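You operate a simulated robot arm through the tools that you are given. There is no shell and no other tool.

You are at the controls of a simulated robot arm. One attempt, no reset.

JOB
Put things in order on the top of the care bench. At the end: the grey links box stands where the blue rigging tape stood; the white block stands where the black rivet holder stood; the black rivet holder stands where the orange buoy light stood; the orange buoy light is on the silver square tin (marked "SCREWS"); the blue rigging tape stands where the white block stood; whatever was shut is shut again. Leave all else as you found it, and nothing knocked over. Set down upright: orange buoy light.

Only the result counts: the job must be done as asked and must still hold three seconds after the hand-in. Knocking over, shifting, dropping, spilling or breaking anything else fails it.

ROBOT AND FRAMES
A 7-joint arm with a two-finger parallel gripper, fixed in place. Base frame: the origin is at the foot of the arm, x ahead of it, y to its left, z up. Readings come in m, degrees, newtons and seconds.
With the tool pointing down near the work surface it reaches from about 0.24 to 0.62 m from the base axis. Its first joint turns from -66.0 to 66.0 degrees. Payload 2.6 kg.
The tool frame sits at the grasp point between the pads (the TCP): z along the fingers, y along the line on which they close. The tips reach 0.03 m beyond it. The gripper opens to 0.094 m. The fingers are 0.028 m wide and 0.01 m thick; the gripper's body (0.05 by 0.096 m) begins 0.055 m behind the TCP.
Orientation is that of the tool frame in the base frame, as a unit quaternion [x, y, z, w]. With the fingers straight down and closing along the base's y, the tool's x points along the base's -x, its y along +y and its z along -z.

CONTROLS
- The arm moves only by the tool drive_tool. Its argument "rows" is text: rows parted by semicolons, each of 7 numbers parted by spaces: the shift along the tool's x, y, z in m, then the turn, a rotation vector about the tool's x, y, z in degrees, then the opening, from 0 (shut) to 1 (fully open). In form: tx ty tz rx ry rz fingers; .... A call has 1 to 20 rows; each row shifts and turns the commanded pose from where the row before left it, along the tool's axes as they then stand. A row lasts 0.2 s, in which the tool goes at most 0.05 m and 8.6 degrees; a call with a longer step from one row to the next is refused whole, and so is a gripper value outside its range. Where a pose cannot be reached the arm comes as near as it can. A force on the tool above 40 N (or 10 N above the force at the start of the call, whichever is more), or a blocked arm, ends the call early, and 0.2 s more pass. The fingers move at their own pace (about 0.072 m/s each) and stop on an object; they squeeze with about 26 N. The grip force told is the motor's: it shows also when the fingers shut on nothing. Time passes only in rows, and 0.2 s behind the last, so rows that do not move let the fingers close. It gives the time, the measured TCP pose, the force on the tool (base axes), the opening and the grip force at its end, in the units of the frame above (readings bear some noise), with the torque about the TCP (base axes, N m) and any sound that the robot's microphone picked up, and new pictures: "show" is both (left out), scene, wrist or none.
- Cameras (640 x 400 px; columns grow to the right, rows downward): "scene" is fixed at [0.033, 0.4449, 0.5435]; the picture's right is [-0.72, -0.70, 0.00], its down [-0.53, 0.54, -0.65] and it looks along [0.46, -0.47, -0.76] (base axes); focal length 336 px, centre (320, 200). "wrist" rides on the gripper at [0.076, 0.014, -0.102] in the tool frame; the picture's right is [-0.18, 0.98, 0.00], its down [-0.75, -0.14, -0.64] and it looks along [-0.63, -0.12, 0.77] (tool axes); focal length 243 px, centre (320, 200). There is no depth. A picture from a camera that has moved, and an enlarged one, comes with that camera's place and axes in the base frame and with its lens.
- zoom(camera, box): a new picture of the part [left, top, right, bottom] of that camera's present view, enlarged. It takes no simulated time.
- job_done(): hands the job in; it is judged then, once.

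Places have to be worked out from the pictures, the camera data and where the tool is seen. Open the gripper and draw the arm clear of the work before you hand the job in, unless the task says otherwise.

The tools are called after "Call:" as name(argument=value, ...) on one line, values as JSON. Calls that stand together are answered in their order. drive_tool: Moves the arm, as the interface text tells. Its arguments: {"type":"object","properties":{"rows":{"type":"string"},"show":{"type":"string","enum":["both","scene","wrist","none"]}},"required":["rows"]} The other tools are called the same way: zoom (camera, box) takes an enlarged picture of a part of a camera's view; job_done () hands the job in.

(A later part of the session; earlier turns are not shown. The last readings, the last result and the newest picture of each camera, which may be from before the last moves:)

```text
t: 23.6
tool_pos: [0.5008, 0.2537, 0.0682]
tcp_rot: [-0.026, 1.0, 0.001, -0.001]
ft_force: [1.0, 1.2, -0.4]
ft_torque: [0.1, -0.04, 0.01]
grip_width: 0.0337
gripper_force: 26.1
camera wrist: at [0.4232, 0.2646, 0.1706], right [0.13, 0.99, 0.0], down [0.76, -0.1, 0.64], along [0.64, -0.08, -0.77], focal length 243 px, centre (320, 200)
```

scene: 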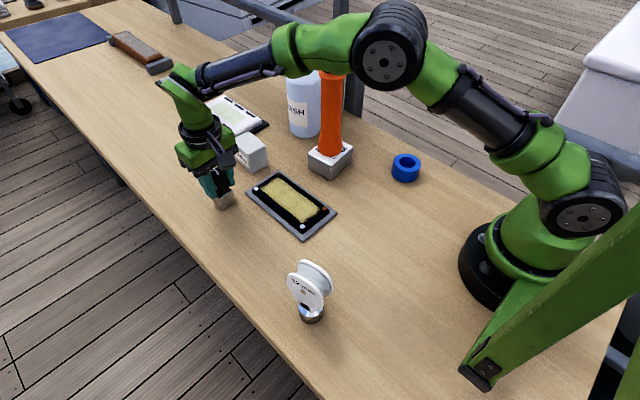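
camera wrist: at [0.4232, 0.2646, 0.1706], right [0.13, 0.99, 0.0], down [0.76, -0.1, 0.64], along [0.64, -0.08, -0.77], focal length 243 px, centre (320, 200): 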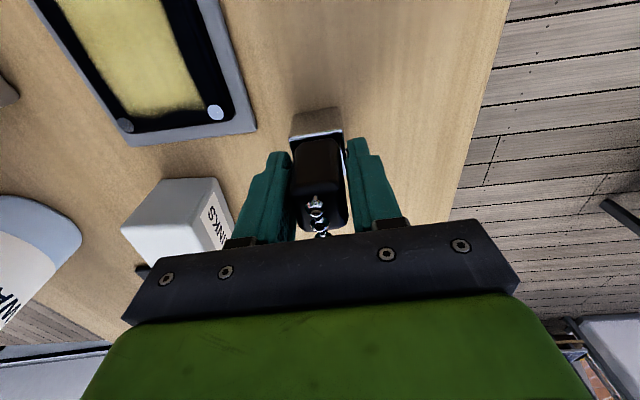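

The grip stopped at 33.7 mm, which is close to the foot's width, so I zoom to see what the fingertips are actually holding.

Call:
zoom(camera="wrist", box=[260, 90, 380, 250])

Call:
zoom(camera="scene", box=[190, 150, 250, 220])

```text
2.50 times, centred on (320, 170) of wrist
camera zoom: at [0.4232, 0.2646, 0.1706], right [0.13, 0.99, 0.0], down [0.76, -0.1, 0.64], along [0.64, -0.08, -0.77], focal length 606 px, centre (320, 275)
```

zoom: 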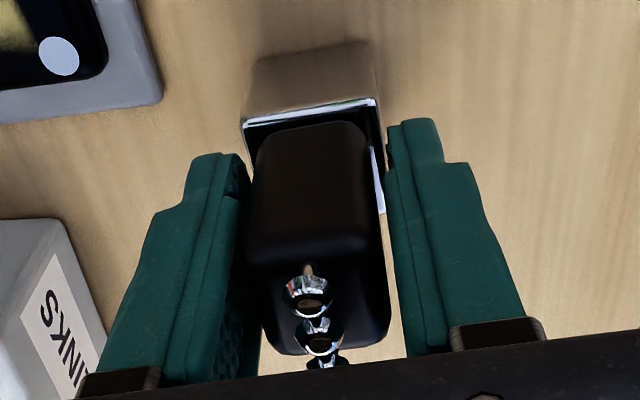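

```text
5.71 times, centred on (220, 185) of scene
camera zoom: at [0.033, 0.4449, 0.5435], right [-0.72, -0.7, 0.0], down [-0.53, 0.54, -0.65], along [0.46, -0.47, -0.76], focal length 1922 px, centre (891, 286)
```

zoom: 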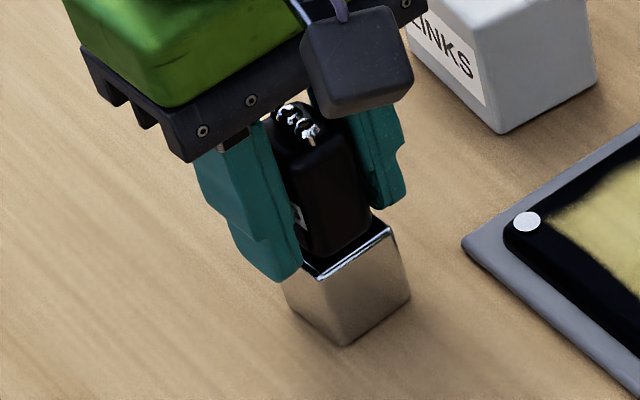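

The fingertips only caught the top rim of the silver foot. I open slightly, rise 8 mm so the pads hold the black body alone, and close again.

Call:
drive_tool(rows="0 0 0 0 0 0 0.55; 0 0 0 0 0 0 0.55; 0 0 -0.008 0 0 0 0.55; 0 0 0 0 0 0 0.55; 0 0 0 0 0 0 0; 0 0 0 0 0 0 0; 0 0 0 0 0 0 0; 0 0 0 0 0 0 0")

Call:
zoom(camera="wrist", box=[260, 90, 380, 250])

Call:
zoom(camera="scene", box=[190, 150, 250, 220])

```text
t: 25.4
tool_pos: [0.5016, 0.2541, 0.0755]
tcp_rot: [-0.026, 1.0, 0.0, -0.001]
ft_force: [0.4, 1.1, 0.1]
ft_torque: [-0.02, 0.03, 0.0]
grip_width: 0.0305
gripper_force: 26.1
camera wrist: at [0.4239, 0.2646, 0.1784], right [0.13, 0.99, 0.0], down [0.76, -0.1, 0.64], along [0.64, -0.09, -0.77], focal length 243 px, centre (320, 200)
```

scene: 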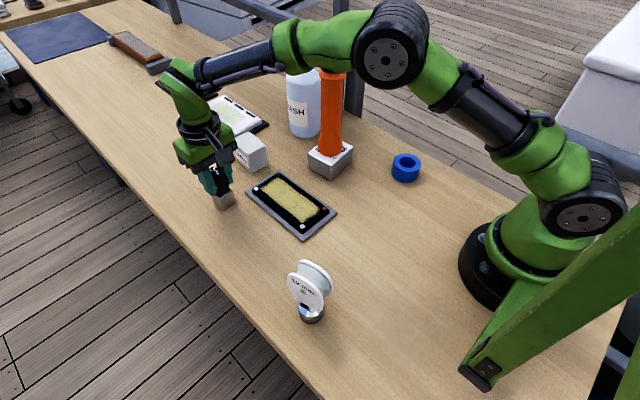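
wrist: 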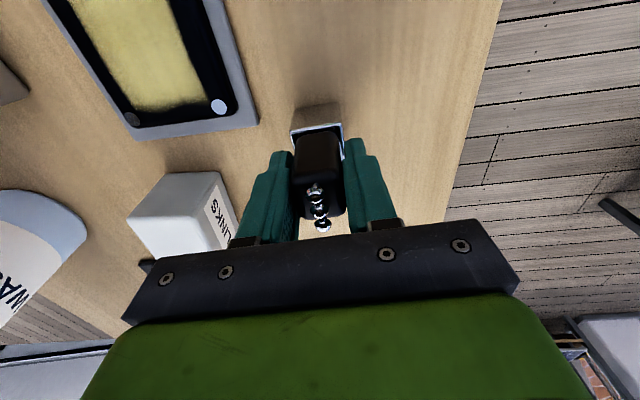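

```text
2.50 times, centred on (320, 170) of wrist
camera zoom: at [0.4239, 0.2646, 0.1784], right [0.13, 0.99, 0.0], down [0.76, -0.1, 0.64], along [0.64, -0.09, -0.77], focal length 606 px, centre (320, 275)
```

zoom: 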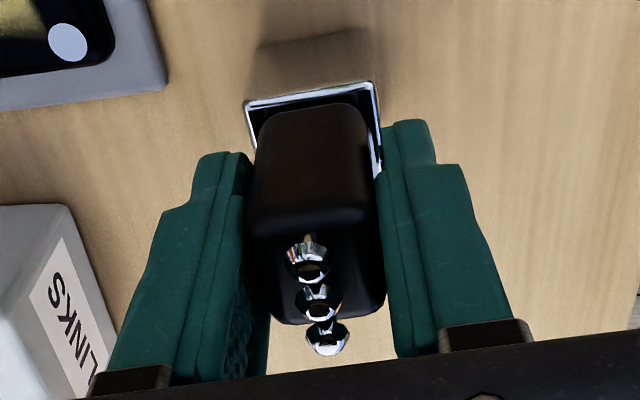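

```text
5.71 times, centred on (220, 185) of scene
camera zoom: at [0.033, 0.4449, 0.5435], right [-0.72, -0.7, 0.0], down [-0.53, 0.54, -0.65], along [0.46, -0.47, -0.76], focal length 1922 px, centre (891, 286)
```

zoom: 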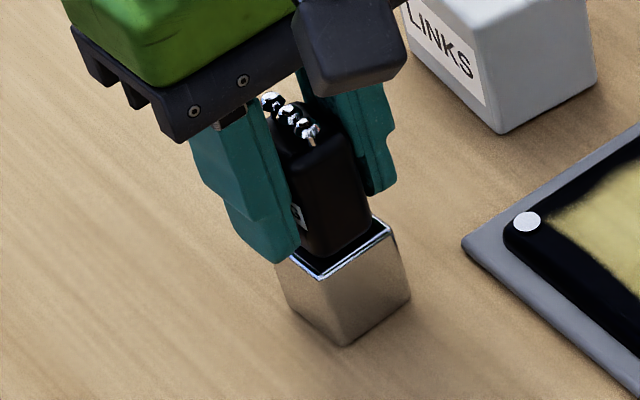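

Now the pads hold at 30.5 mm on the black body above the foot. I lift 2 cm and check that the foot comes along.

Call:
drive_tool(rows="0 0 -0.005 0 0 0 0; 0 0 -0.015 0 0 0 0; 0 0 0 0 0 0 0")

Call:
zoom(camera="scene", box=[190, 150, 250, 220])

Call:
zoom(camera="wrist", box=[260, 90, 380, 250])

```text
t: 26.2
tool_pos: [0.5004, 0.2558, 0.0962]
tcp_rot: [-0.026, 1.0, 0.0, -0.001]
ft_force: [0.5, -0.6, -2.5]
ft_torque: [-0.01, -0.01, 0.02]
grip_width: 0.0302
gripper_force: 25.6
camera wrist: at [0.4241, 0.2655, 0.1981], right [0.13, 0.99, 0.0], down [0.76, -0.1, 0.64], along [0.64, -0.09, -0.77], focal length 243 px, centre (320, 200)
```

scene: 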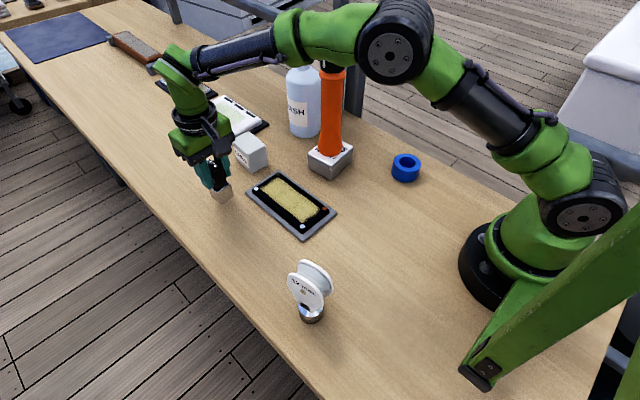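
wrist: 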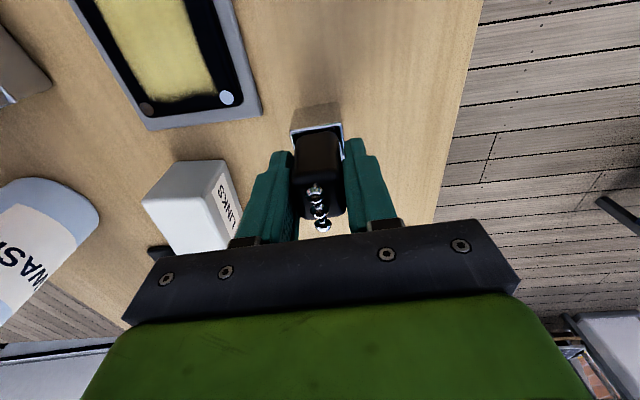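

```text
5.71 times, centred on (220, 185) of scene
camera zoom: at [0.033, 0.4449, 0.5434], right [-0.72, -0.7, 0.0], down [-0.53, 0.54, -0.65], along [0.46, -0.47, -0.76], focal length 1922 px, centre (891, 286)
```

zoom: 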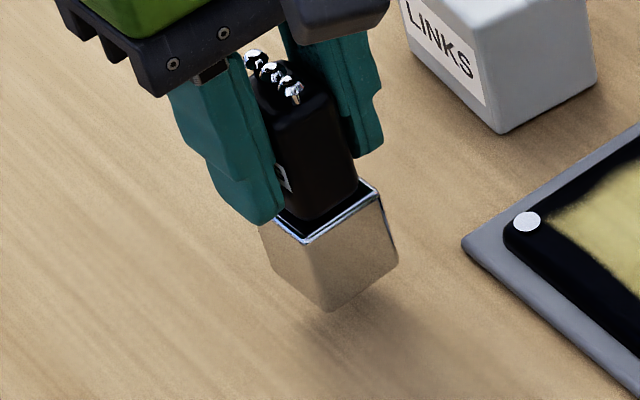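

```text
2.50 times, centred on (320, 170) of wrist
camera zoom: at [0.4241, 0.2655, 0.1981], right [0.13, 0.99, 0.0], down [0.76, -0.1, 0.64], along [0.64, -0.09, -0.77], focal length 606 px, centre (320, 275)
```

zoom: 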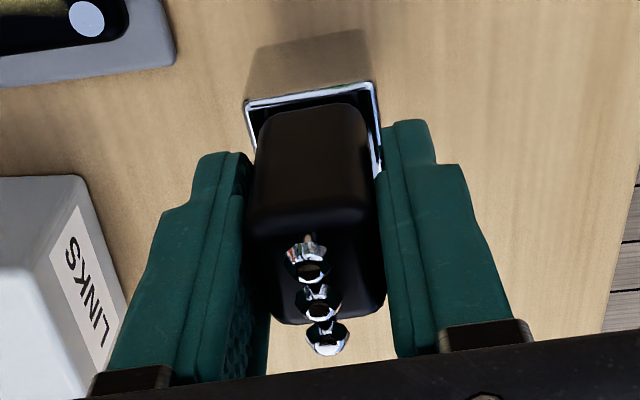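

The foot lifts with the black body, so it is one object weighing about 2.5 N. I carry it to where the light stood, (0.3385, 0.274).

Call:
drive_tool(rows="0 0 -0.02 0 0 0 0; 0 0 -0.015 0 0 0 0; 0.0168 0.0026 0 0 0 0 0; 0.025 0.004 0 0 0 0 0; 0.03 0.005 0 0 0 0 0; 0.03 0.005 0 0 0 0 0; 0.03 0.005 0 0 0 0 0; 0.018 0.003 0 0 0 0 0; 0.0112 0.002 0 0 0 0 0; 0 0 0 0 0 0 0; 0 0 0 0 0 0 0")

Call:
zoom(camera="scene", box=[220, 190, 300, 280])

```text
t: 28.6
tool_pos: [0.3391, 0.2719, 0.1299]
tcp_rot: [-0.026, 1.0, 0.0, 0.0]
ft_force: [0.0, -0.1, -3.9]
ft_torque: [0.02, -0.03, 0.03]
grip_width: 0.0304
gripper_force: 26.4
camera wrist: at [0.2619, 0.2827, 0.2321], right [0.13, 0.99, 0.0], down [0.76, -0.1, 0.64], along [0.64, -0.09, -0.77], focal length 243 px, centre (320, 200)
```

scene: 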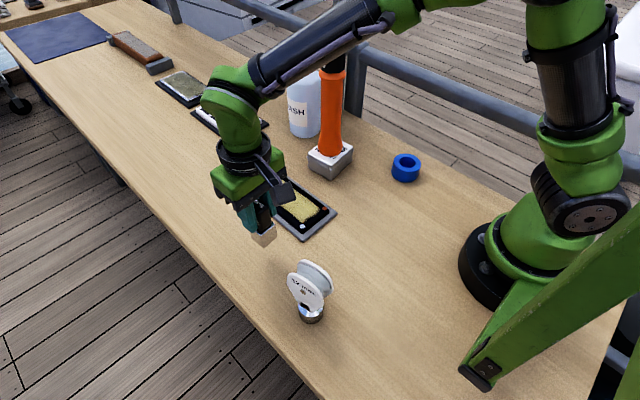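
wrist: 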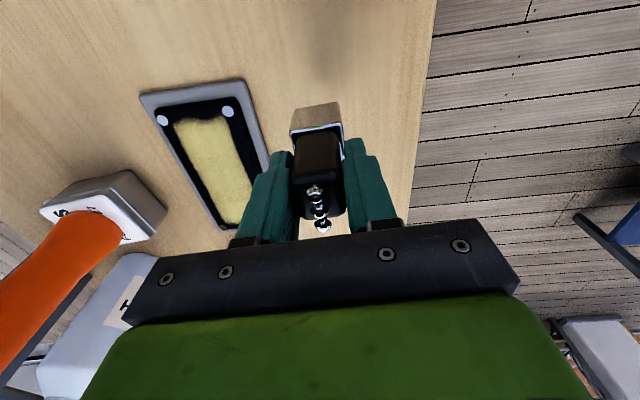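

```text
4.44 times, centred on (260, 235) of scene
camera zoom: at [0.033, 0.4449, 0.5434], right [-0.72, -0.7, 0.0], down [-0.53, 0.54, -0.65], along [0.46, -0.47, -0.76], focal length 1495 px, centre (587, 44)
```

zoom: 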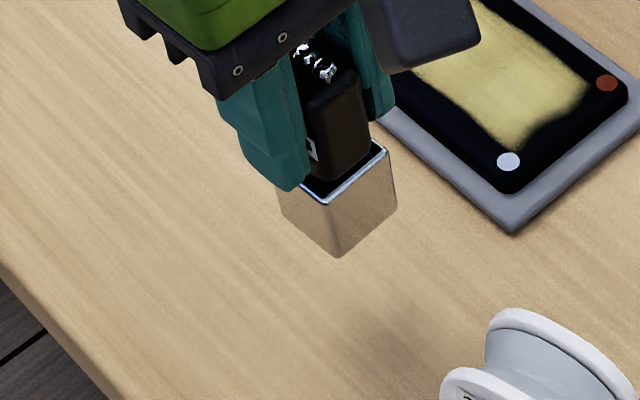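

The holder hangs upright about 2 mm from target. I adjust slightly, then lower until it touches.

Call:
drive_tool(rows="0.0005 0.0015 0.015 0 0 0 0; 0 0 0.02 0 0 0 0; 0 0 0.012 0 0 0 0; 0 0 0.004 0 0 0 0; 0 0 0 0 0 0 0", show="scene")

Call:
zoom(camera="scene", box=[220, 190, 300, 280])

```text
t: 29.8
tool_pos: [0.3398, 0.2723, 0.0787]
tcp_rot: [-0.026, 1.0, 0.0, 0.0]
ft_force: [0.2, -0.5, -2.4]
ft_torque: [0.03, -0.02, -0.02]
grip_width: 0.0304
gripper_force: 25.9
```

scene: 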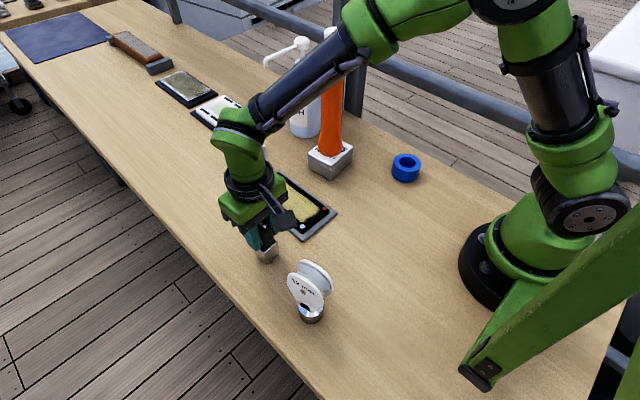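

```text
4.44 times, centred on (260, 235) of scene
camera zoom: at [0.033, 0.4449, 0.5434], right [-0.72, -0.7, 0.0], down [-0.53, 0.54, -0.65], along [0.46, -0.47, -0.76], focal length 1495 px, centre (587, 44)
```

zoom: 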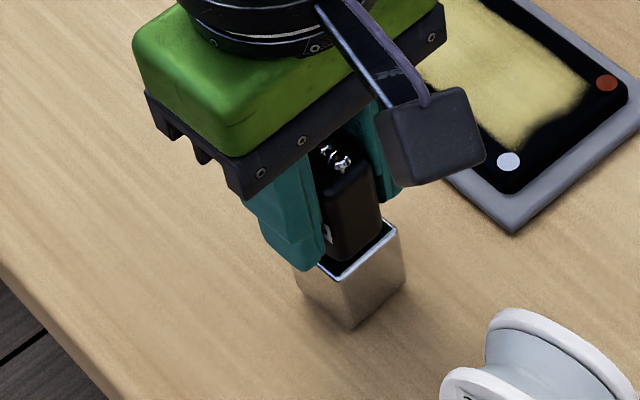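

It still carries about 2.4 N, so it is just above the bench. I lower a little more.

Call:
drive_tool(rows="0 0.001 0.002 0 0 0 0; 0 0 0.0015 0 0 0 0; 0 0 0 0 0 0 0", show="none")

```text
t: 30.6
tool_pos: [0.3391, 0.2755, 0.0767]
tcp_rot: [-0.026, 1.0, 0.0, 0.0]
ft_force: [-0.3, 0.9, -3.4]
ft_torque: [0.01, -0.03, 0.0]
grip_width: 0.0304
gripper_force: 25.9
```

It is still unsupported, so I go another 1.5 mm.

Call:
drive_tool(rows="0 -0.0005 0.0015 0 0 0 0; 0 0 0 0 0 0 0; 0 0 0 0 0 0 0", show="none")

```text
t: 31.4
tool_pos: [0.3398, 0.2747, 0.0775]
tcp_rot: [-0.026, 1.0, 0.0, 0.0]
ft_force: [-0.7, -0.5, 5.7]
ft_torque: [-0.06, 0.23, 0.02]
grip_width: 0.0305
gripper_force: 26.2
```

There is contact now (+5.7 N upward). I release and look.

Call:
drive_tool(rows="0 0 0 0 0 0 0.5; 0 0 0 0 0 0 0.8; 0 0 0 0 0 0 1; 0 0 -0.01 0 0 0 1; 0 0 -0.03 0 0 0 1; 0 0 -0.04 0 0 0 1; 0 0 -0.04 0 0 0 1; 0 0 0 0 0 0 1")

Call:
zoom(camera="scene", box=[220, 190, 300, 280])

```text
t: 33.2
tool_pos: [0.339, 0.2722, 0.1941]
tcp_rot: [-0.026, 1.0, 0.0, 0.0]
ft_force: [-0.3, -0.3, -0.1]
ft_torque: [0.0, -0.04, 0.01]
grip_width: 0.0939
gripper_force: 0.1
camera wrist: at [0.2622, 0.2822, 0.2964], right [0.13, 0.99, 0.0], down [0.76, -0.1, 0.64], along [0.64, -0.09, -0.77], focal length 243 px, centre (320, 200)
```

scene: 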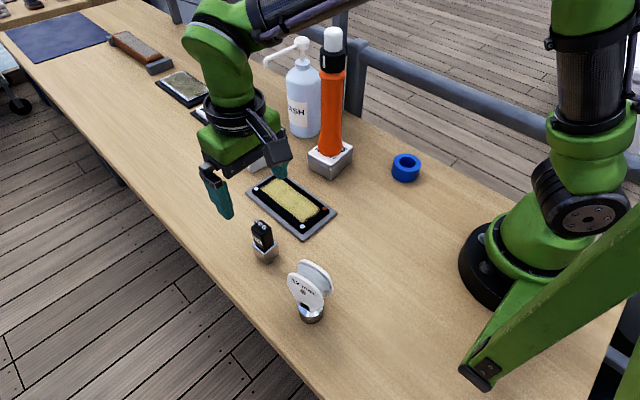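
wrist: 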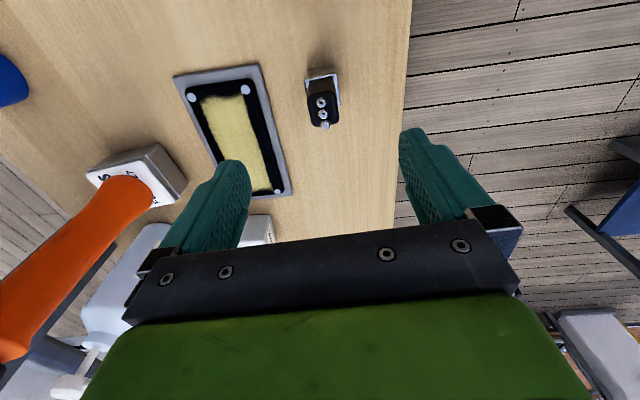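

```text
4.44 times, centred on (260, 235) of scene
camera zoom: at [0.033, 0.4449, 0.5435], right [-0.72, -0.7, 0.0], down [-0.53, 0.54, -0.65], along [0.46, -0.47, -0.76], focal length 1495 px, centre (587, 44)
```

zoom: 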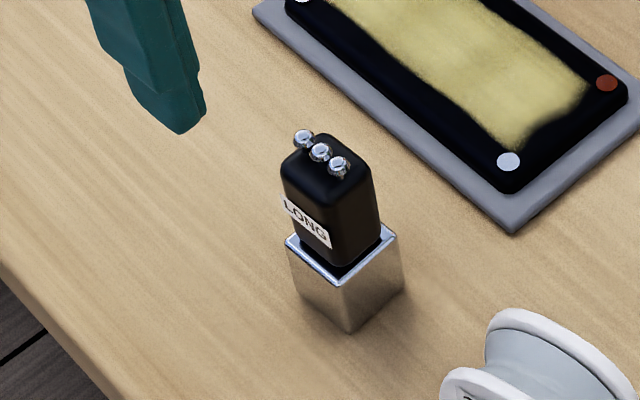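

The rivet holder stands where the light was. Next I go above the white pulley block to see its orientation.

Call:
drive_tool(rows="0 0 -0.03 0 0 0 1; 0 0 -0.03 0 0 0 1; 0.0275 0.0064 0 0 0 0 1; 0.0275 0.0064 0 0 0 0 1; 0.0275 0.0064 0 0 0 0 1; 0.0275 0.0064 0 0 0 0 1; 0.0275 0.0064 0 0 0 0 1; 0 0 0 0 0 0 1")

Call:
zoom(camera="wrist", box=[260, 20, 400, 160])

```text
t: 35.0
tool_pos: [0.1985, 0.2993, 0.2555]
tcp_rot: [-0.026, 1.0, 0.0, 0.0]
ft_force: [0.2, 0.3, 0.7]
ft_torque: [-0.01, 0.02, -0.01]
grip_width: 0.0938
gripper_force: 0.1
camera wrist: at [0.1209, 0.3097, 0.3577], right [0.13, 0.99, 0.0], down [0.76, -0.1, 0.64], along [0.64, -0.08, -0.77], focal length 243 px, centre (320, 200)
```

scene: 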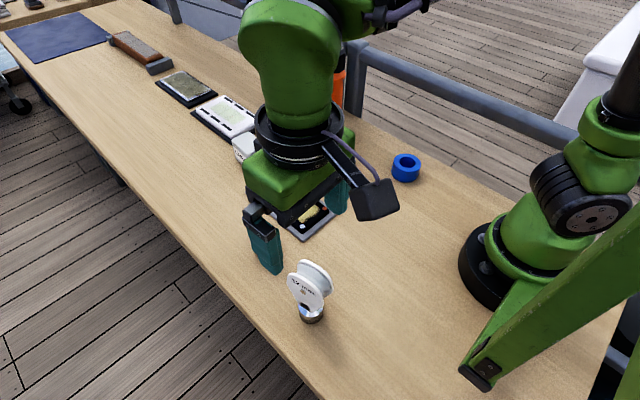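
wrist: 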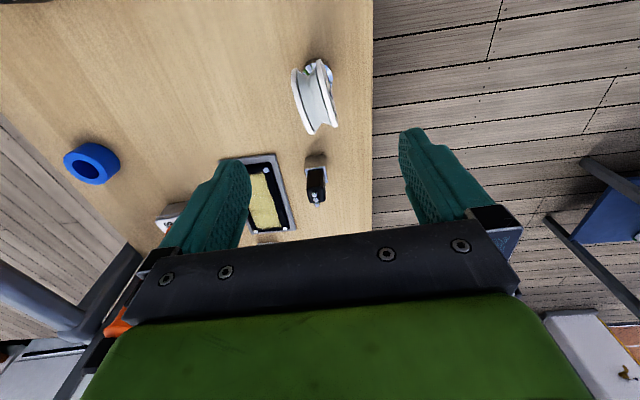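

```text
2.86 times, centred on (330, 90) of wrist
camera zoom: at [0.1209, 0.3097, 0.3577], right [0.13, 0.99, 0.0], down [0.76, -0.1, 0.64], along [0.64, -0.08, -0.77], focal length 693 px, centre (291, 514)
```

zoom: 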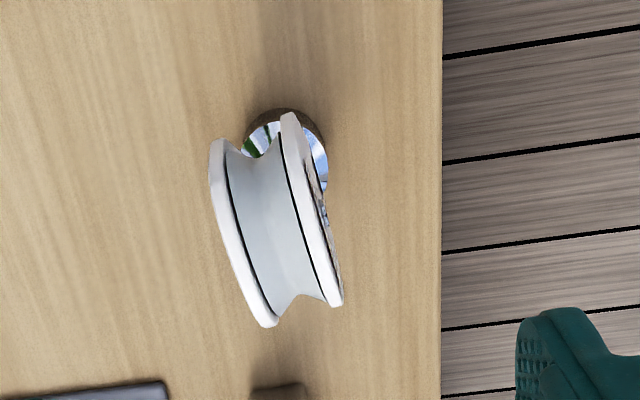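

The block's cheek plates lie at about +7° yaw, centred near (0.2005, 0.297), with the top at about 0.14. I turn 4° more, centre, and descend partway for a check.

Call:
drive_tool(rows="-0.0015 -0.0024 0 0 0 -4 1; 0 0 0.03 0 0 0 1; 0 0 0.03 0 0 0 1; 0 0 0.015 0 0 0 1; 0 0 0 0 0 0 1")

Call:
zoom(camera="wrist", box=[230, 0, 430, 200])

Call:
zoom(camera="scene", box=[240, 200, 360, 340])

```text
t: 36.2
tool_pos: [0.2028, 0.2976, 0.1805]
tcp_rot: [-0.062, 0.998, 0.0, 0.0]
ft_force: [0.1, -1.2, -0.5]
ft_torque: [-0.01, 0.01, -0.04]
grip_width: 0.094
gripper_force: 0.0
camera wrist: at [0.1246, 0.3024, 0.2826], right [0.06, 1.0, 0.0], down [0.77, -0.05, 0.64], along [0.64, -0.04, -0.77], focal length 243 px, centre (320, 200)
```

scene: 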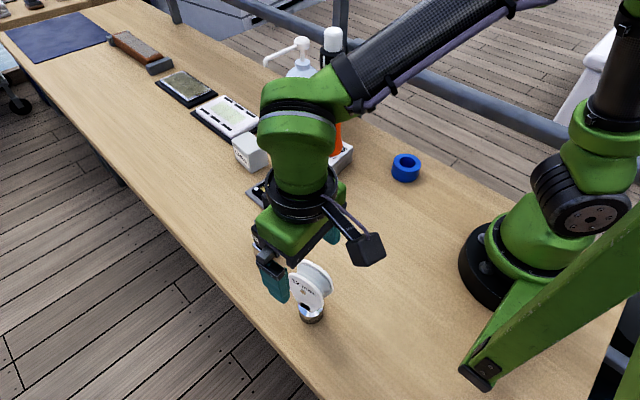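
wrist: 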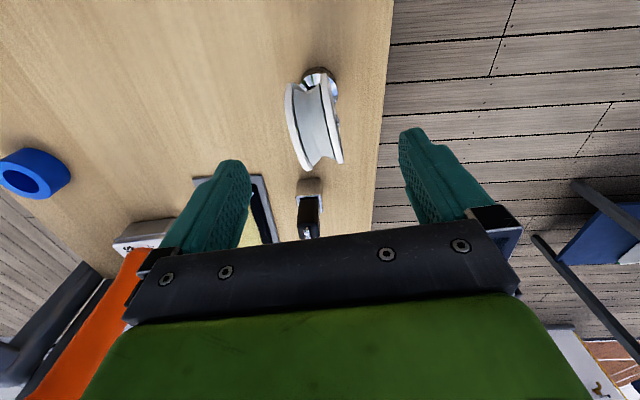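

```text
2.00 times, centred on (330, 100) of wrist
camera zoom: at [0.1246, 0.3024, 0.2826], right [0.06, 1.0, 0.0], down [0.77, -0.05, 0.64], along [0.64, -0.04, -0.77], focal length 485 px, centre (300, 400)
```

zoom: 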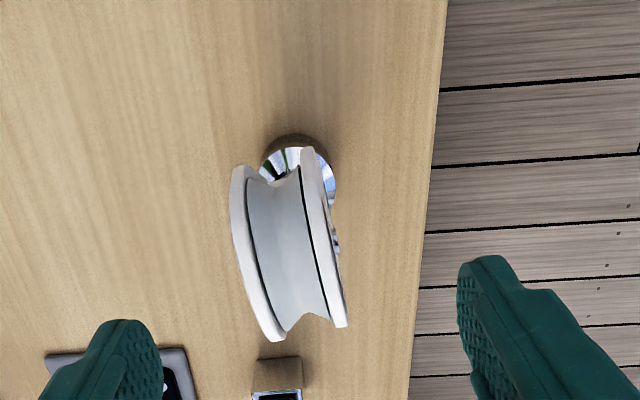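

```text
2.86 times, centred on (300, 270) of scene
camera zoom: at [0.033, 0.4449, 0.5435], right [-0.72, -0.7, 0.0], down [-0.53, 0.54, -0.65], along [0.46, -0.47, -0.76], focal length 961 px, centre (377, 0)
```

zoom: 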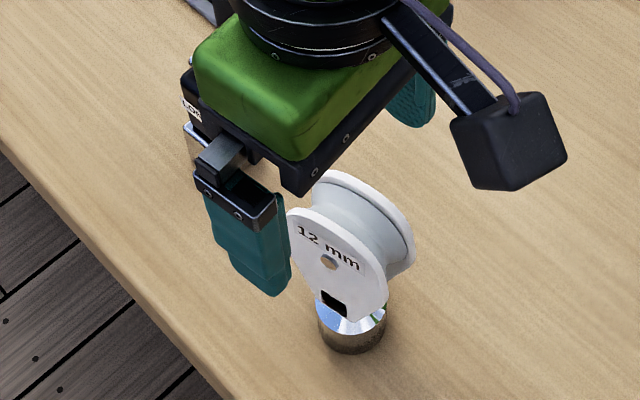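

The yaw matches the plates (about 7°) and the block is centred within about 2 mm. I descend to z about 0.098 and look before closing.

Call:
drive_tool(rows="0.0005 -0.0012 0.02 0 0 0 1; 0 0 0.025 0 0 0 1; 0 0 0.025 0 0 0 1; 0 0 0.0125 0 0 0 1; 0 0 0 0 0 0 1")

Call:
zoom(camera="wrist", box=[230, 50, 430, 250])

Call:
zoom(camera="scene", box=[240, 220, 360, 340])

```text
t: 37.4
tool_pos: [0.2011, 0.2944, 0.0985]
tcp_rot: [-0.062, 0.998, 0.0, 0.0]
ft_force: [-0.4, 0.5, -0.2]
ft_torque: [-0.03, 0.02, 0.01]
grip_width: 0.0939
gripper_force: 0.0
camera wrist: at [0.1234, 0.3001, 0.2004], right [0.06, 1.0, 0.0], down [0.77, -0.05, 0.64], along [0.64, -0.04, -0.77], focal length 243 px, centre (320, 200)
```

scene: 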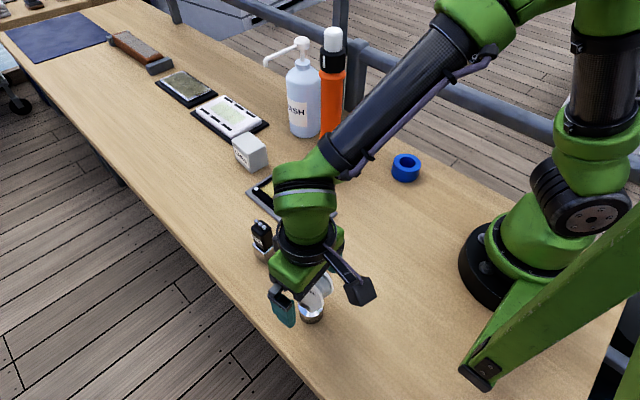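
wrist: 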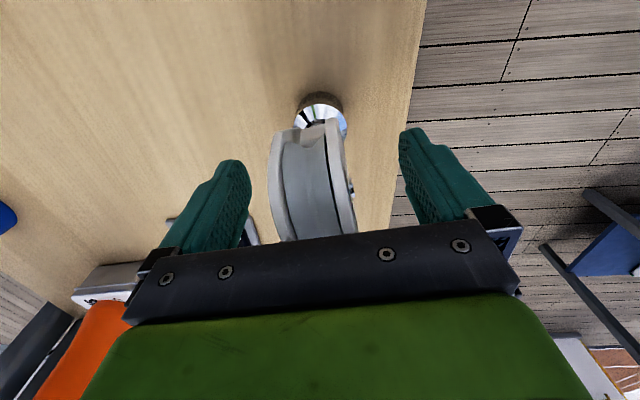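

```text
2.00 times, centred on (330, 150) of wrist
camera zoom: at [0.1234, 0.3001, 0.2004], right [0.06, 1.0, 0.0], down [0.77, -0.05, 0.64], along [0.64, -0.04, -0.77], focal length 485 px, centre (300, 300)
```

zoom: 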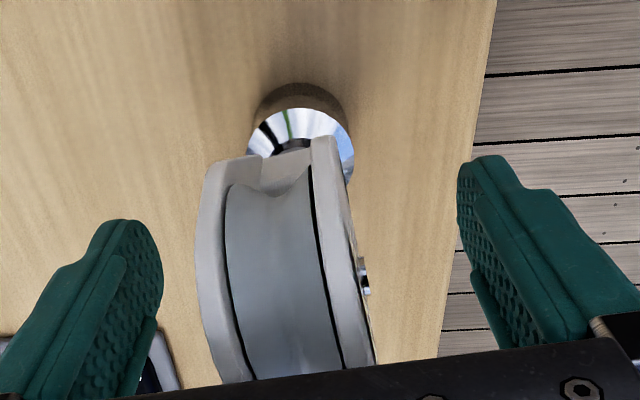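

```text
3.33 times, centred on (300, 280) of scene
camera zoom: at [0.033, 0.4449, 0.5435], right [-0.72, -0.7, 0.0], down [-0.53, 0.54, -0.65], along [0.46, -0.47, -0.76], focal length 1121 px, centre (387, -67)
```

zoom: 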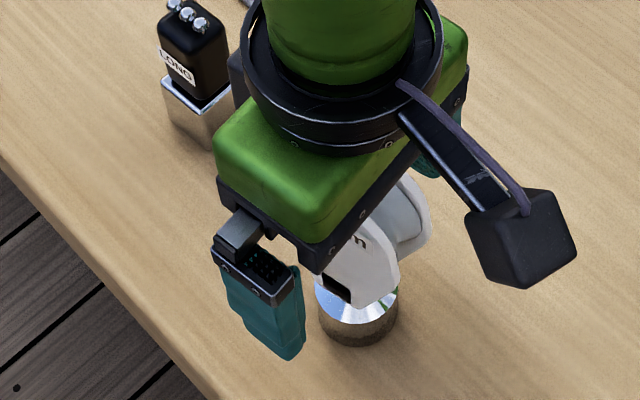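

A pin head protrudes from the cheek at pad height (z about 0.10), so gripping there would be on the pin only. I rise to z about 0.144 to grip the flat plates above the pin, shift 2 mm, and close.

Call:
drive_tool(rows="0 -0.002 -0.025 0 0 0 1; 0 0 -0.02 0 0 0 1; 0 0 0 0 0 0 1; 0 0 0 0 0 0 0; 0 0 0 0 0 0 0; 0 0 0 0 0 0 0; 0 0 0 0 0 0 0; 0 0 0 0 0 0 0")

Call:
zoom(camera="wrist", box=[230, 50, 430, 250])

Call:
zoom(camera="scene", box=[240, 220, 360, 340])

```text
t: 39.2
tool_pos: [0.2009, 0.2933, 0.1448]
tcp_rot: [-0.061, 0.998, 0.001, 0.001]
ft_force: [0.9, 3.5, 2.6]
ft_torque: [0.24, 0.15, -0.05]
grip_width: 0.0297
gripper_force: 25.9
camera wrist: at [0.1235, 0.2983, 0.2453], right [0.06, 1.0, 0.0], down [0.76, -0.05, 0.64], along [0.64, -0.04, -0.77], focal length 243 px, centre (320, 200)
```

scene: 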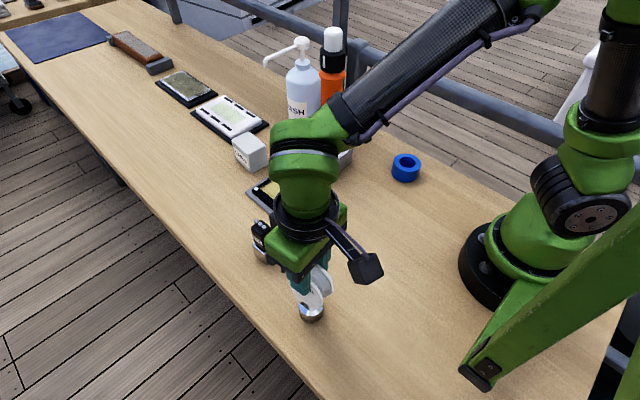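
wrist: 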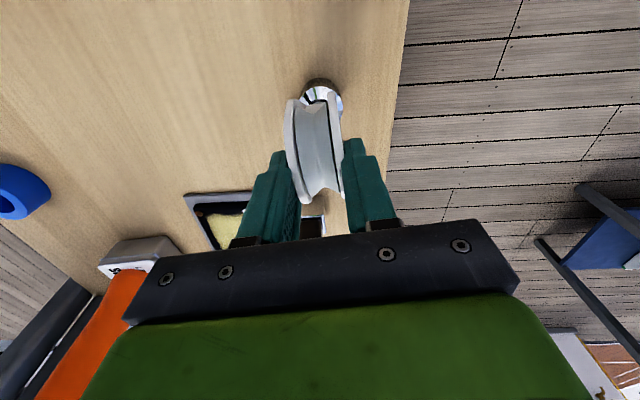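

```text
2.00 times, centred on (330, 150) of wrist
camera zoom: at [0.1235, 0.2983, 0.2453], right [0.06, 1.0, 0.0], down [0.76, -0.05, 0.64], along [0.64, -0.04, -0.77], focal length 485 px, centre (300, 300)
```

zoom: 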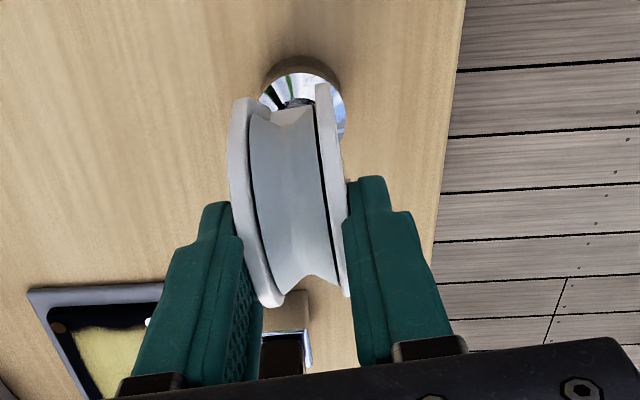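

```text
3.33 times, centred on (300, 280) of scene
camera zoom: at [0.033, 0.4449, 0.5435], right [-0.72, -0.7, 0.0], down [-0.53, 0.54, -0.65], along [0.46, -0.47, -0.76], focal length 1121 px, centre (387, -67)
```

zoom: 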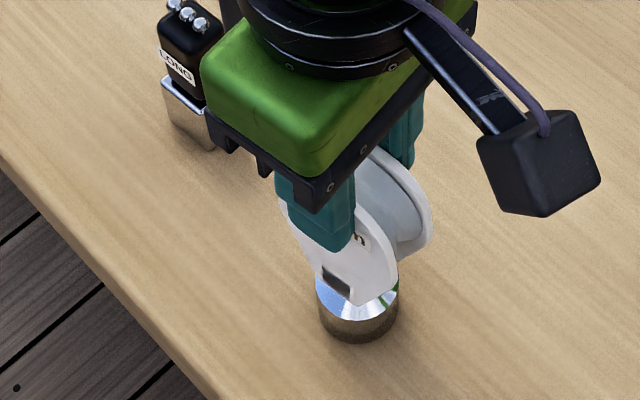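

The grip is firm at 29.7 mm with flat plate contact. I lift 2 cm and check how the block hangs.

Call:
drive_tool(rows="0 0 -0.005 0 0 0 0; 0 0 -0.015 0 0 0 0; 0 0 0 0 0 0 0; 0 0 0 0 0 0 0")

Call:
zoom(camera="wrist", box=[230, 50, 430, 250])

Call:
zoom(camera="scene", box=[240, 220, 360, 340])

```text
t: 40.2
tool_pos: [0.202, 0.2925, 0.1628]
tcp_rot: [-0.062, 0.998, 0.0, -0.001]
ft_force: [-0.9, 0.7, -3.3]
ft_torque: [0.0, -0.02, -0.02]
grip_width: 0.0296
gripper_force: 25.9
camera wrist: at [0.1245, 0.2983, 0.2645], right [0.06, 1.0, 0.0], down [0.77, -0.05, 0.64], along [0.64, -0.04, -0.77], focal length 243 px, centre (320, 200)
```

scene: 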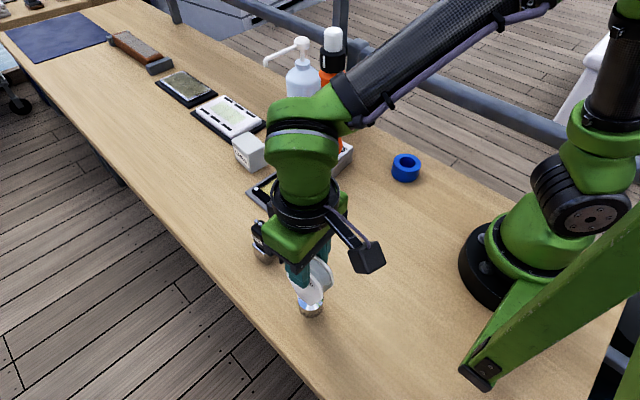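
wrist: 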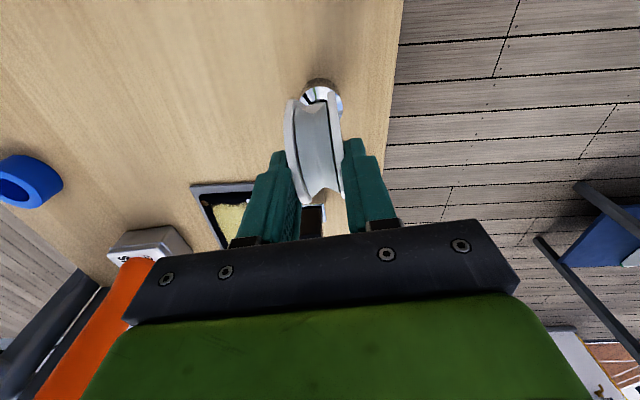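

```text
2.00 times, centred on (330, 150) of wrist
camera zoom: at [0.1245, 0.2983, 0.2645], right [0.06, 1.0, 0.0], down [0.77, -0.05, 0.64], along [0.64, -0.04, -0.77], focal length 485 px, centre (300, 300)
```

zoom: 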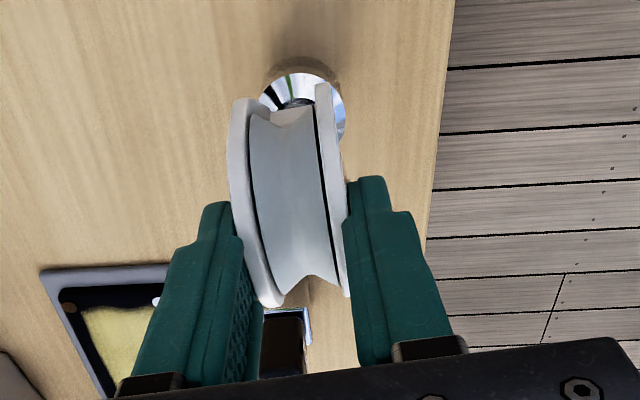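

```text
3.33 times, centred on (300, 280) of scene
camera zoom: at [0.033, 0.4449, 0.5434], right [-0.72, -0.7, 0.0], down [-0.53, 0.54, -0.65], along [0.46, -0.47, -0.76], focal length 1121 px, centre (387, -67)
```

zoom: 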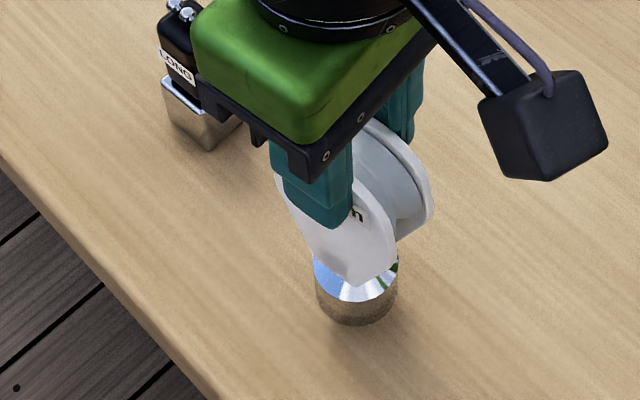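

The block hangs upright (about 3.5 N). I lift more and route around the rivet holder via y about 0.19 to the holder's old place near (0.501, 0.254).

Call:
drive_tool(rows="0 0 -0.025 0 0 0 0; 0 0 -0.03 0 0 0 0; -0.01135 -0.02735 0 0 0 0 0; -0.01135 -0.02735 0 0 0 0 0; -0.01135 -0.02735 0 0 0 0 0; -0.01135 -0.02735 0 0 0 0 0; -0.02977 -0.0037 0 0 0 0 0; -0.02977 -0.0037 0 0 0 0 0; -0.02977 -0.0037 0 0 0 0 0; -0.02977 -0.0037 0 0 0 0 0; -0.02977 -0.0037 0 0 0 0 0; -0.02977 -0.0037 0 0 0 0 0; -0.0231 0.0179 0 0 0 0 0; -0.0231 0.0179 0 0 0 0 0; -0.0231 0.0179 0 0 0 0 0; 0 0 0 0 0 0 0; 0 0 0 0 0 0 0")

Call:
zoom(camera="scene", box=[170, 110, 310, 250])

Call:
zoom(camera="wrist", box=[230, 50, 430, 250])

```text
t: 43.8
tool_pos: [0.5026, 0.251, 0.219]
tcp_rot: [-0.061, 0.998, 0.0, 0.0]
ft_force: [0.1, -0.1, -3.1]
ft_torque: [0.01, -0.01, 0.0]
grip_width: 0.0297
gripper_force: 25.7
camera wrist: at [0.4248, 0.2564, 0.3209], right [0.06, 1.0, 0.0], down [0.77, -0.05, 0.64], along [0.64, -0.04, -0.77], focal length 243 px, centre (320, 200)
```

scene: 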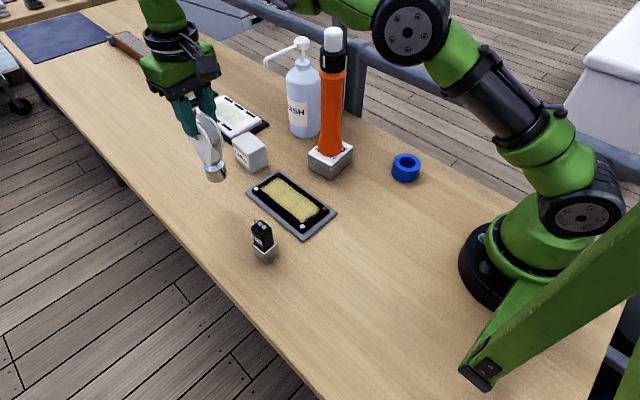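
wrist: 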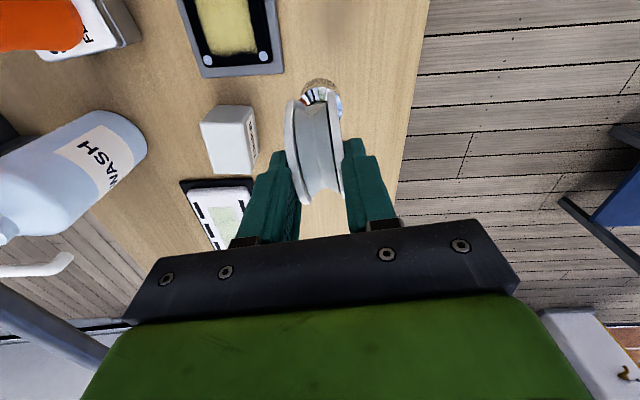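

```text
2.86 times, centred on (240, 180) of scene
camera zoom: at [0.033, 0.4449, 0.5434], right [-0.72, -0.7, 0.0], down [-0.53, 0.54, -0.65], along [0.46, -0.47, -0.76], focal length 961 px, centre (549, 257)
```

zoom: 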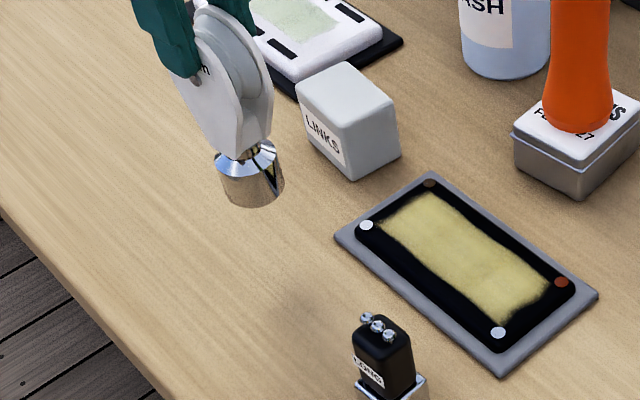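

```text
2.00 times, centred on (330, 150) of wrist
camera zoom: at [0.4248, 0.2564, 0.3209], right [0.06, 1.0, 0.0], down [0.77, -0.05, 0.64], along [0.64, -0.04, -0.77], focal length 485 px, centre (300, 300)
```

zoom: 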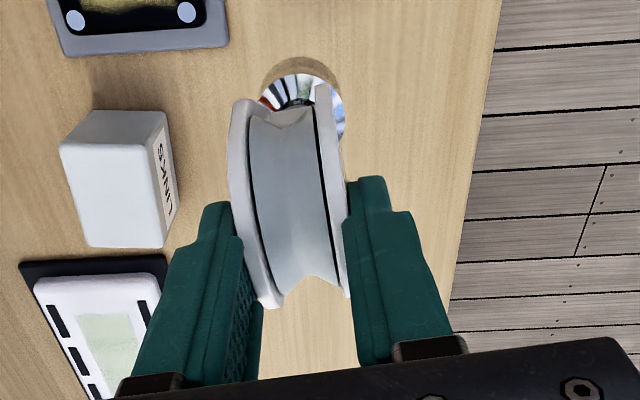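

The block's foot is about 1 mm from the target spot. I lower it close to the bench.

Call:
drive_tool(rows="0.001 0.001 0.02 0 0 0 0; 0 0 0.025 0 0 0 0; 0 0 0.018 0 0 0 0; 0 0 0.006 0 0 0 0; 0 0 0 0 0 0 0", show="scene")

Call:
zoom(camera="scene", box=[170, 130, 270, 230])

```text
t: 45.0
tool_pos: [0.5002, 0.2526, 0.1503]
tcp_rot: [-0.061, 0.998, 0.0, 0.001]
ft_force: [-0.6, -0.6, -4.4]
ft_torque: [-0.02, -0.03, -0.01]
grip_width: 0.0294
gripper_force: 25.5
```

scene: 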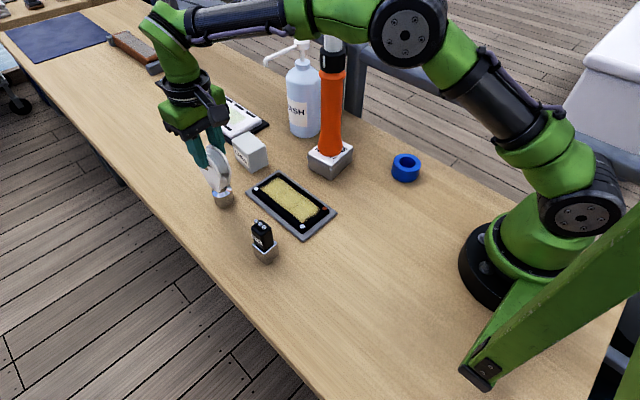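

```text
4.00 times, centred on (220, 180) of scene
camera zoom: at [0.033, 0.4449, 0.5434], right [-0.72, -0.7, 0.0], down [-0.53, 0.54, -0.65], along [0.46, -0.47, -0.76], focal length 1345 px, centre (720, 280)
```

zoom: 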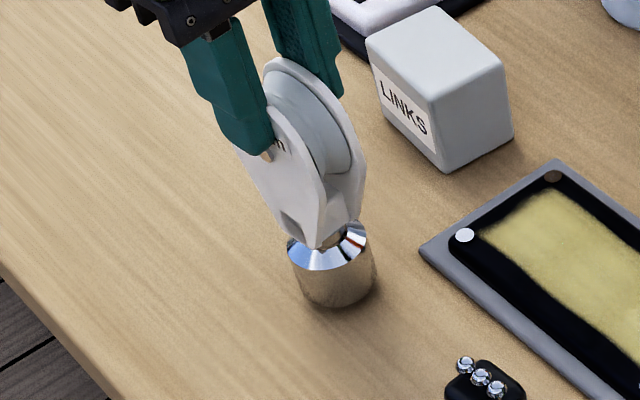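

It is still hanging (4.4 N). I lower in small increments until contact.

Call:
drive_tool(rows="0 0 0.003 0 0 0 0; 0 0 0.0015 0 0 0 0; 0 0 0 0 0 0 0", show="none")

```text
t: 45.8
tool_pos: [0.5011, 0.2527, 0.1448]
tcp_rot: [-0.062, 0.998, 0.0, 0.001]
ft_force: [-0.6, -0.7, -3.0]
ft_torque: [0.02, 0.04, 0.0]
grip_width: 0.0298
gripper_force: 26.5
```

There is no contact yet, so I step further.

Call:
drive_tool(rows="0 0.0005 0.0015 0 0 0 0; 0 0 0.001 0 0 0 0; 0 0 0 0 0 0 0", show="none")

```text
t: 46.6
tool_pos: [0.5025, 0.2528, 0.1434]
tcp_rot: [-0.061, 0.998, 0.001, 0.001]
ft_force: [-2.6, -1.8, 9.9]
ft_torque: [-0.28, 0.83, 0.03]
grip_width: 0.0296
gripper_force: 26.0
```

Contact is made, slightly firm at +9.9 N. I ease off 1 mm and then release.

Call:
drive_tool(rows="0 0 -0.001 0 0 0 0; 0 0 0 0 0 0 0", show="scene")

Call:
zoom(camera="scene", box=[170, 130, 270, 230])

```text
t: 47.2
tool_pos: [0.5018, 0.2539, 0.1433]
tcp_rot: [-0.061, 0.998, 0.001, 0.0]
ft_force: [-2.2, 0.1, 7.7]
ft_torque: [0.07, 0.57, 0.01]
grip_width: 0.0297
gripper_force: 26.1
```

scene: 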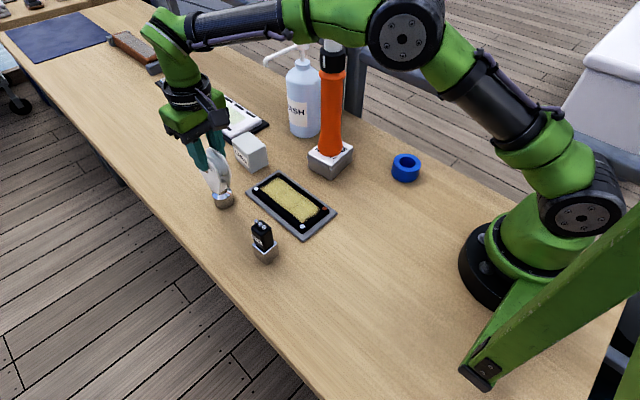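

```text
4.00 times, centred on (220, 180) of scene
camera zoom: at [0.033, 0.4449, 0.5435], right [-0.72, -0.7, 0.0], down [-0.53, 0.54, -0.65], along [0.46, -0.47, -0.76], focal length 1345 px, centre (720, 280)
```

zoom: 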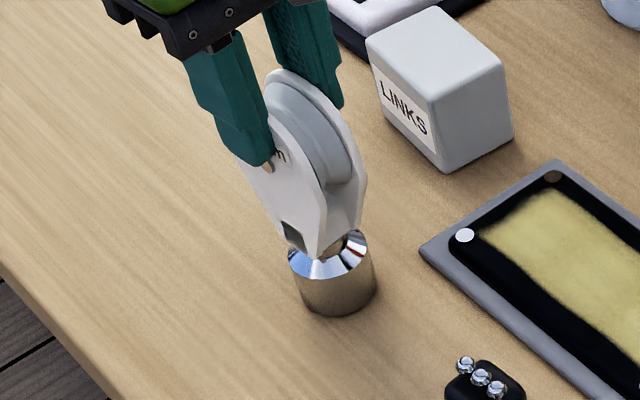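

The block rests on the bench. I open gradually and check that it stays upright.

Call:
drive_tool(rows="0 0 0 0 0 0 0.36; 0 0 0 0 0 0 0.42; 0 0 0 0 0 0 0.55; 0 0 0 0 0 0 1; 0 0 0 0 0 0 1; 0 0 0 0 0 0 1")

Call:
zoom(camera="scene", box=[170, 130, 270, 230])

Call:
zoom(camera="wrist", box=[230, 50, 430, 250])

```text
t: 48.6
tool_pos: [0.5029, 0.253, 0.1426]
tcp_rot: [-0.061, 0.998, -0.001, 0.001]
ft_force: [-0.2, 0.4, 0.3]
ft_torque: [0.02, 0.0, -0.02]
grip_width: 0.0939
gripper_force: 0.0
camera wrist: at [0.4238, 0.2587, 0.245], right [0.06, 1.0, 0.0], down [0.77, -0.05, 0.64], along [0.64, -0.04, -0.77], focal length 243 px, centre (320, 200)
```

scene: 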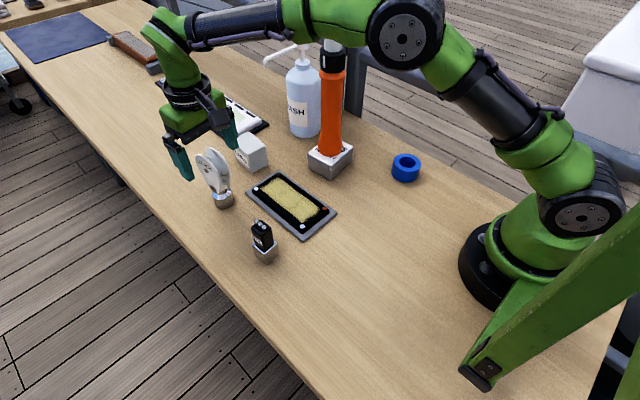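
wrist: 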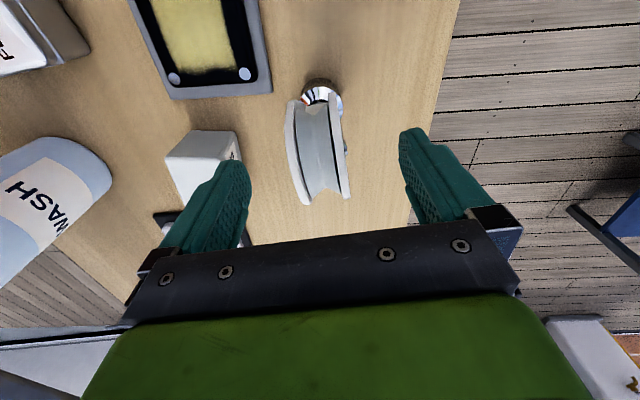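

```text
4.00 times, centred on (220, 180) of scene
camera zoom: at [0.033, 0.4449, 0.5435], right [-0.72, -0.7, 0.0], down [-0.53, 0.54, -0.65], along [0.46, -0.47, -0.76], focal length 1345 px, centre (720, 280)
```

zoom: 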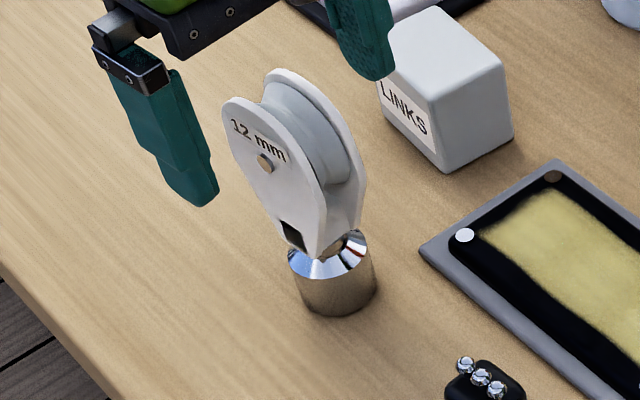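

```text
2.00 times, centred on (330, 150) of wrist
camera zoom: at [0.4238, 0.2587, 0.245], right [0.06, 1.0, 0.0], down [0.77, -0.05, 0.64], along [0.64, -0.04, -0.77], focal length 485 px, centre (300, 300)
```

zoom: 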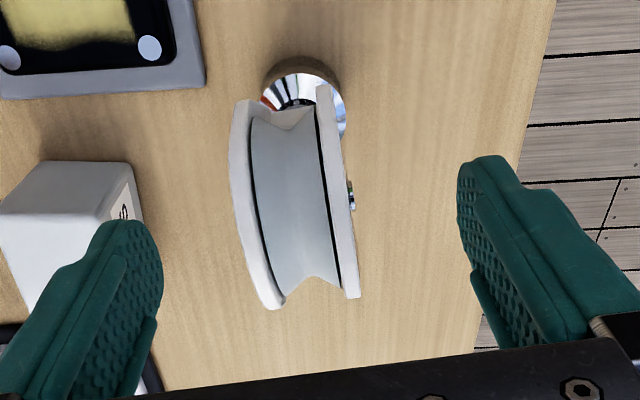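

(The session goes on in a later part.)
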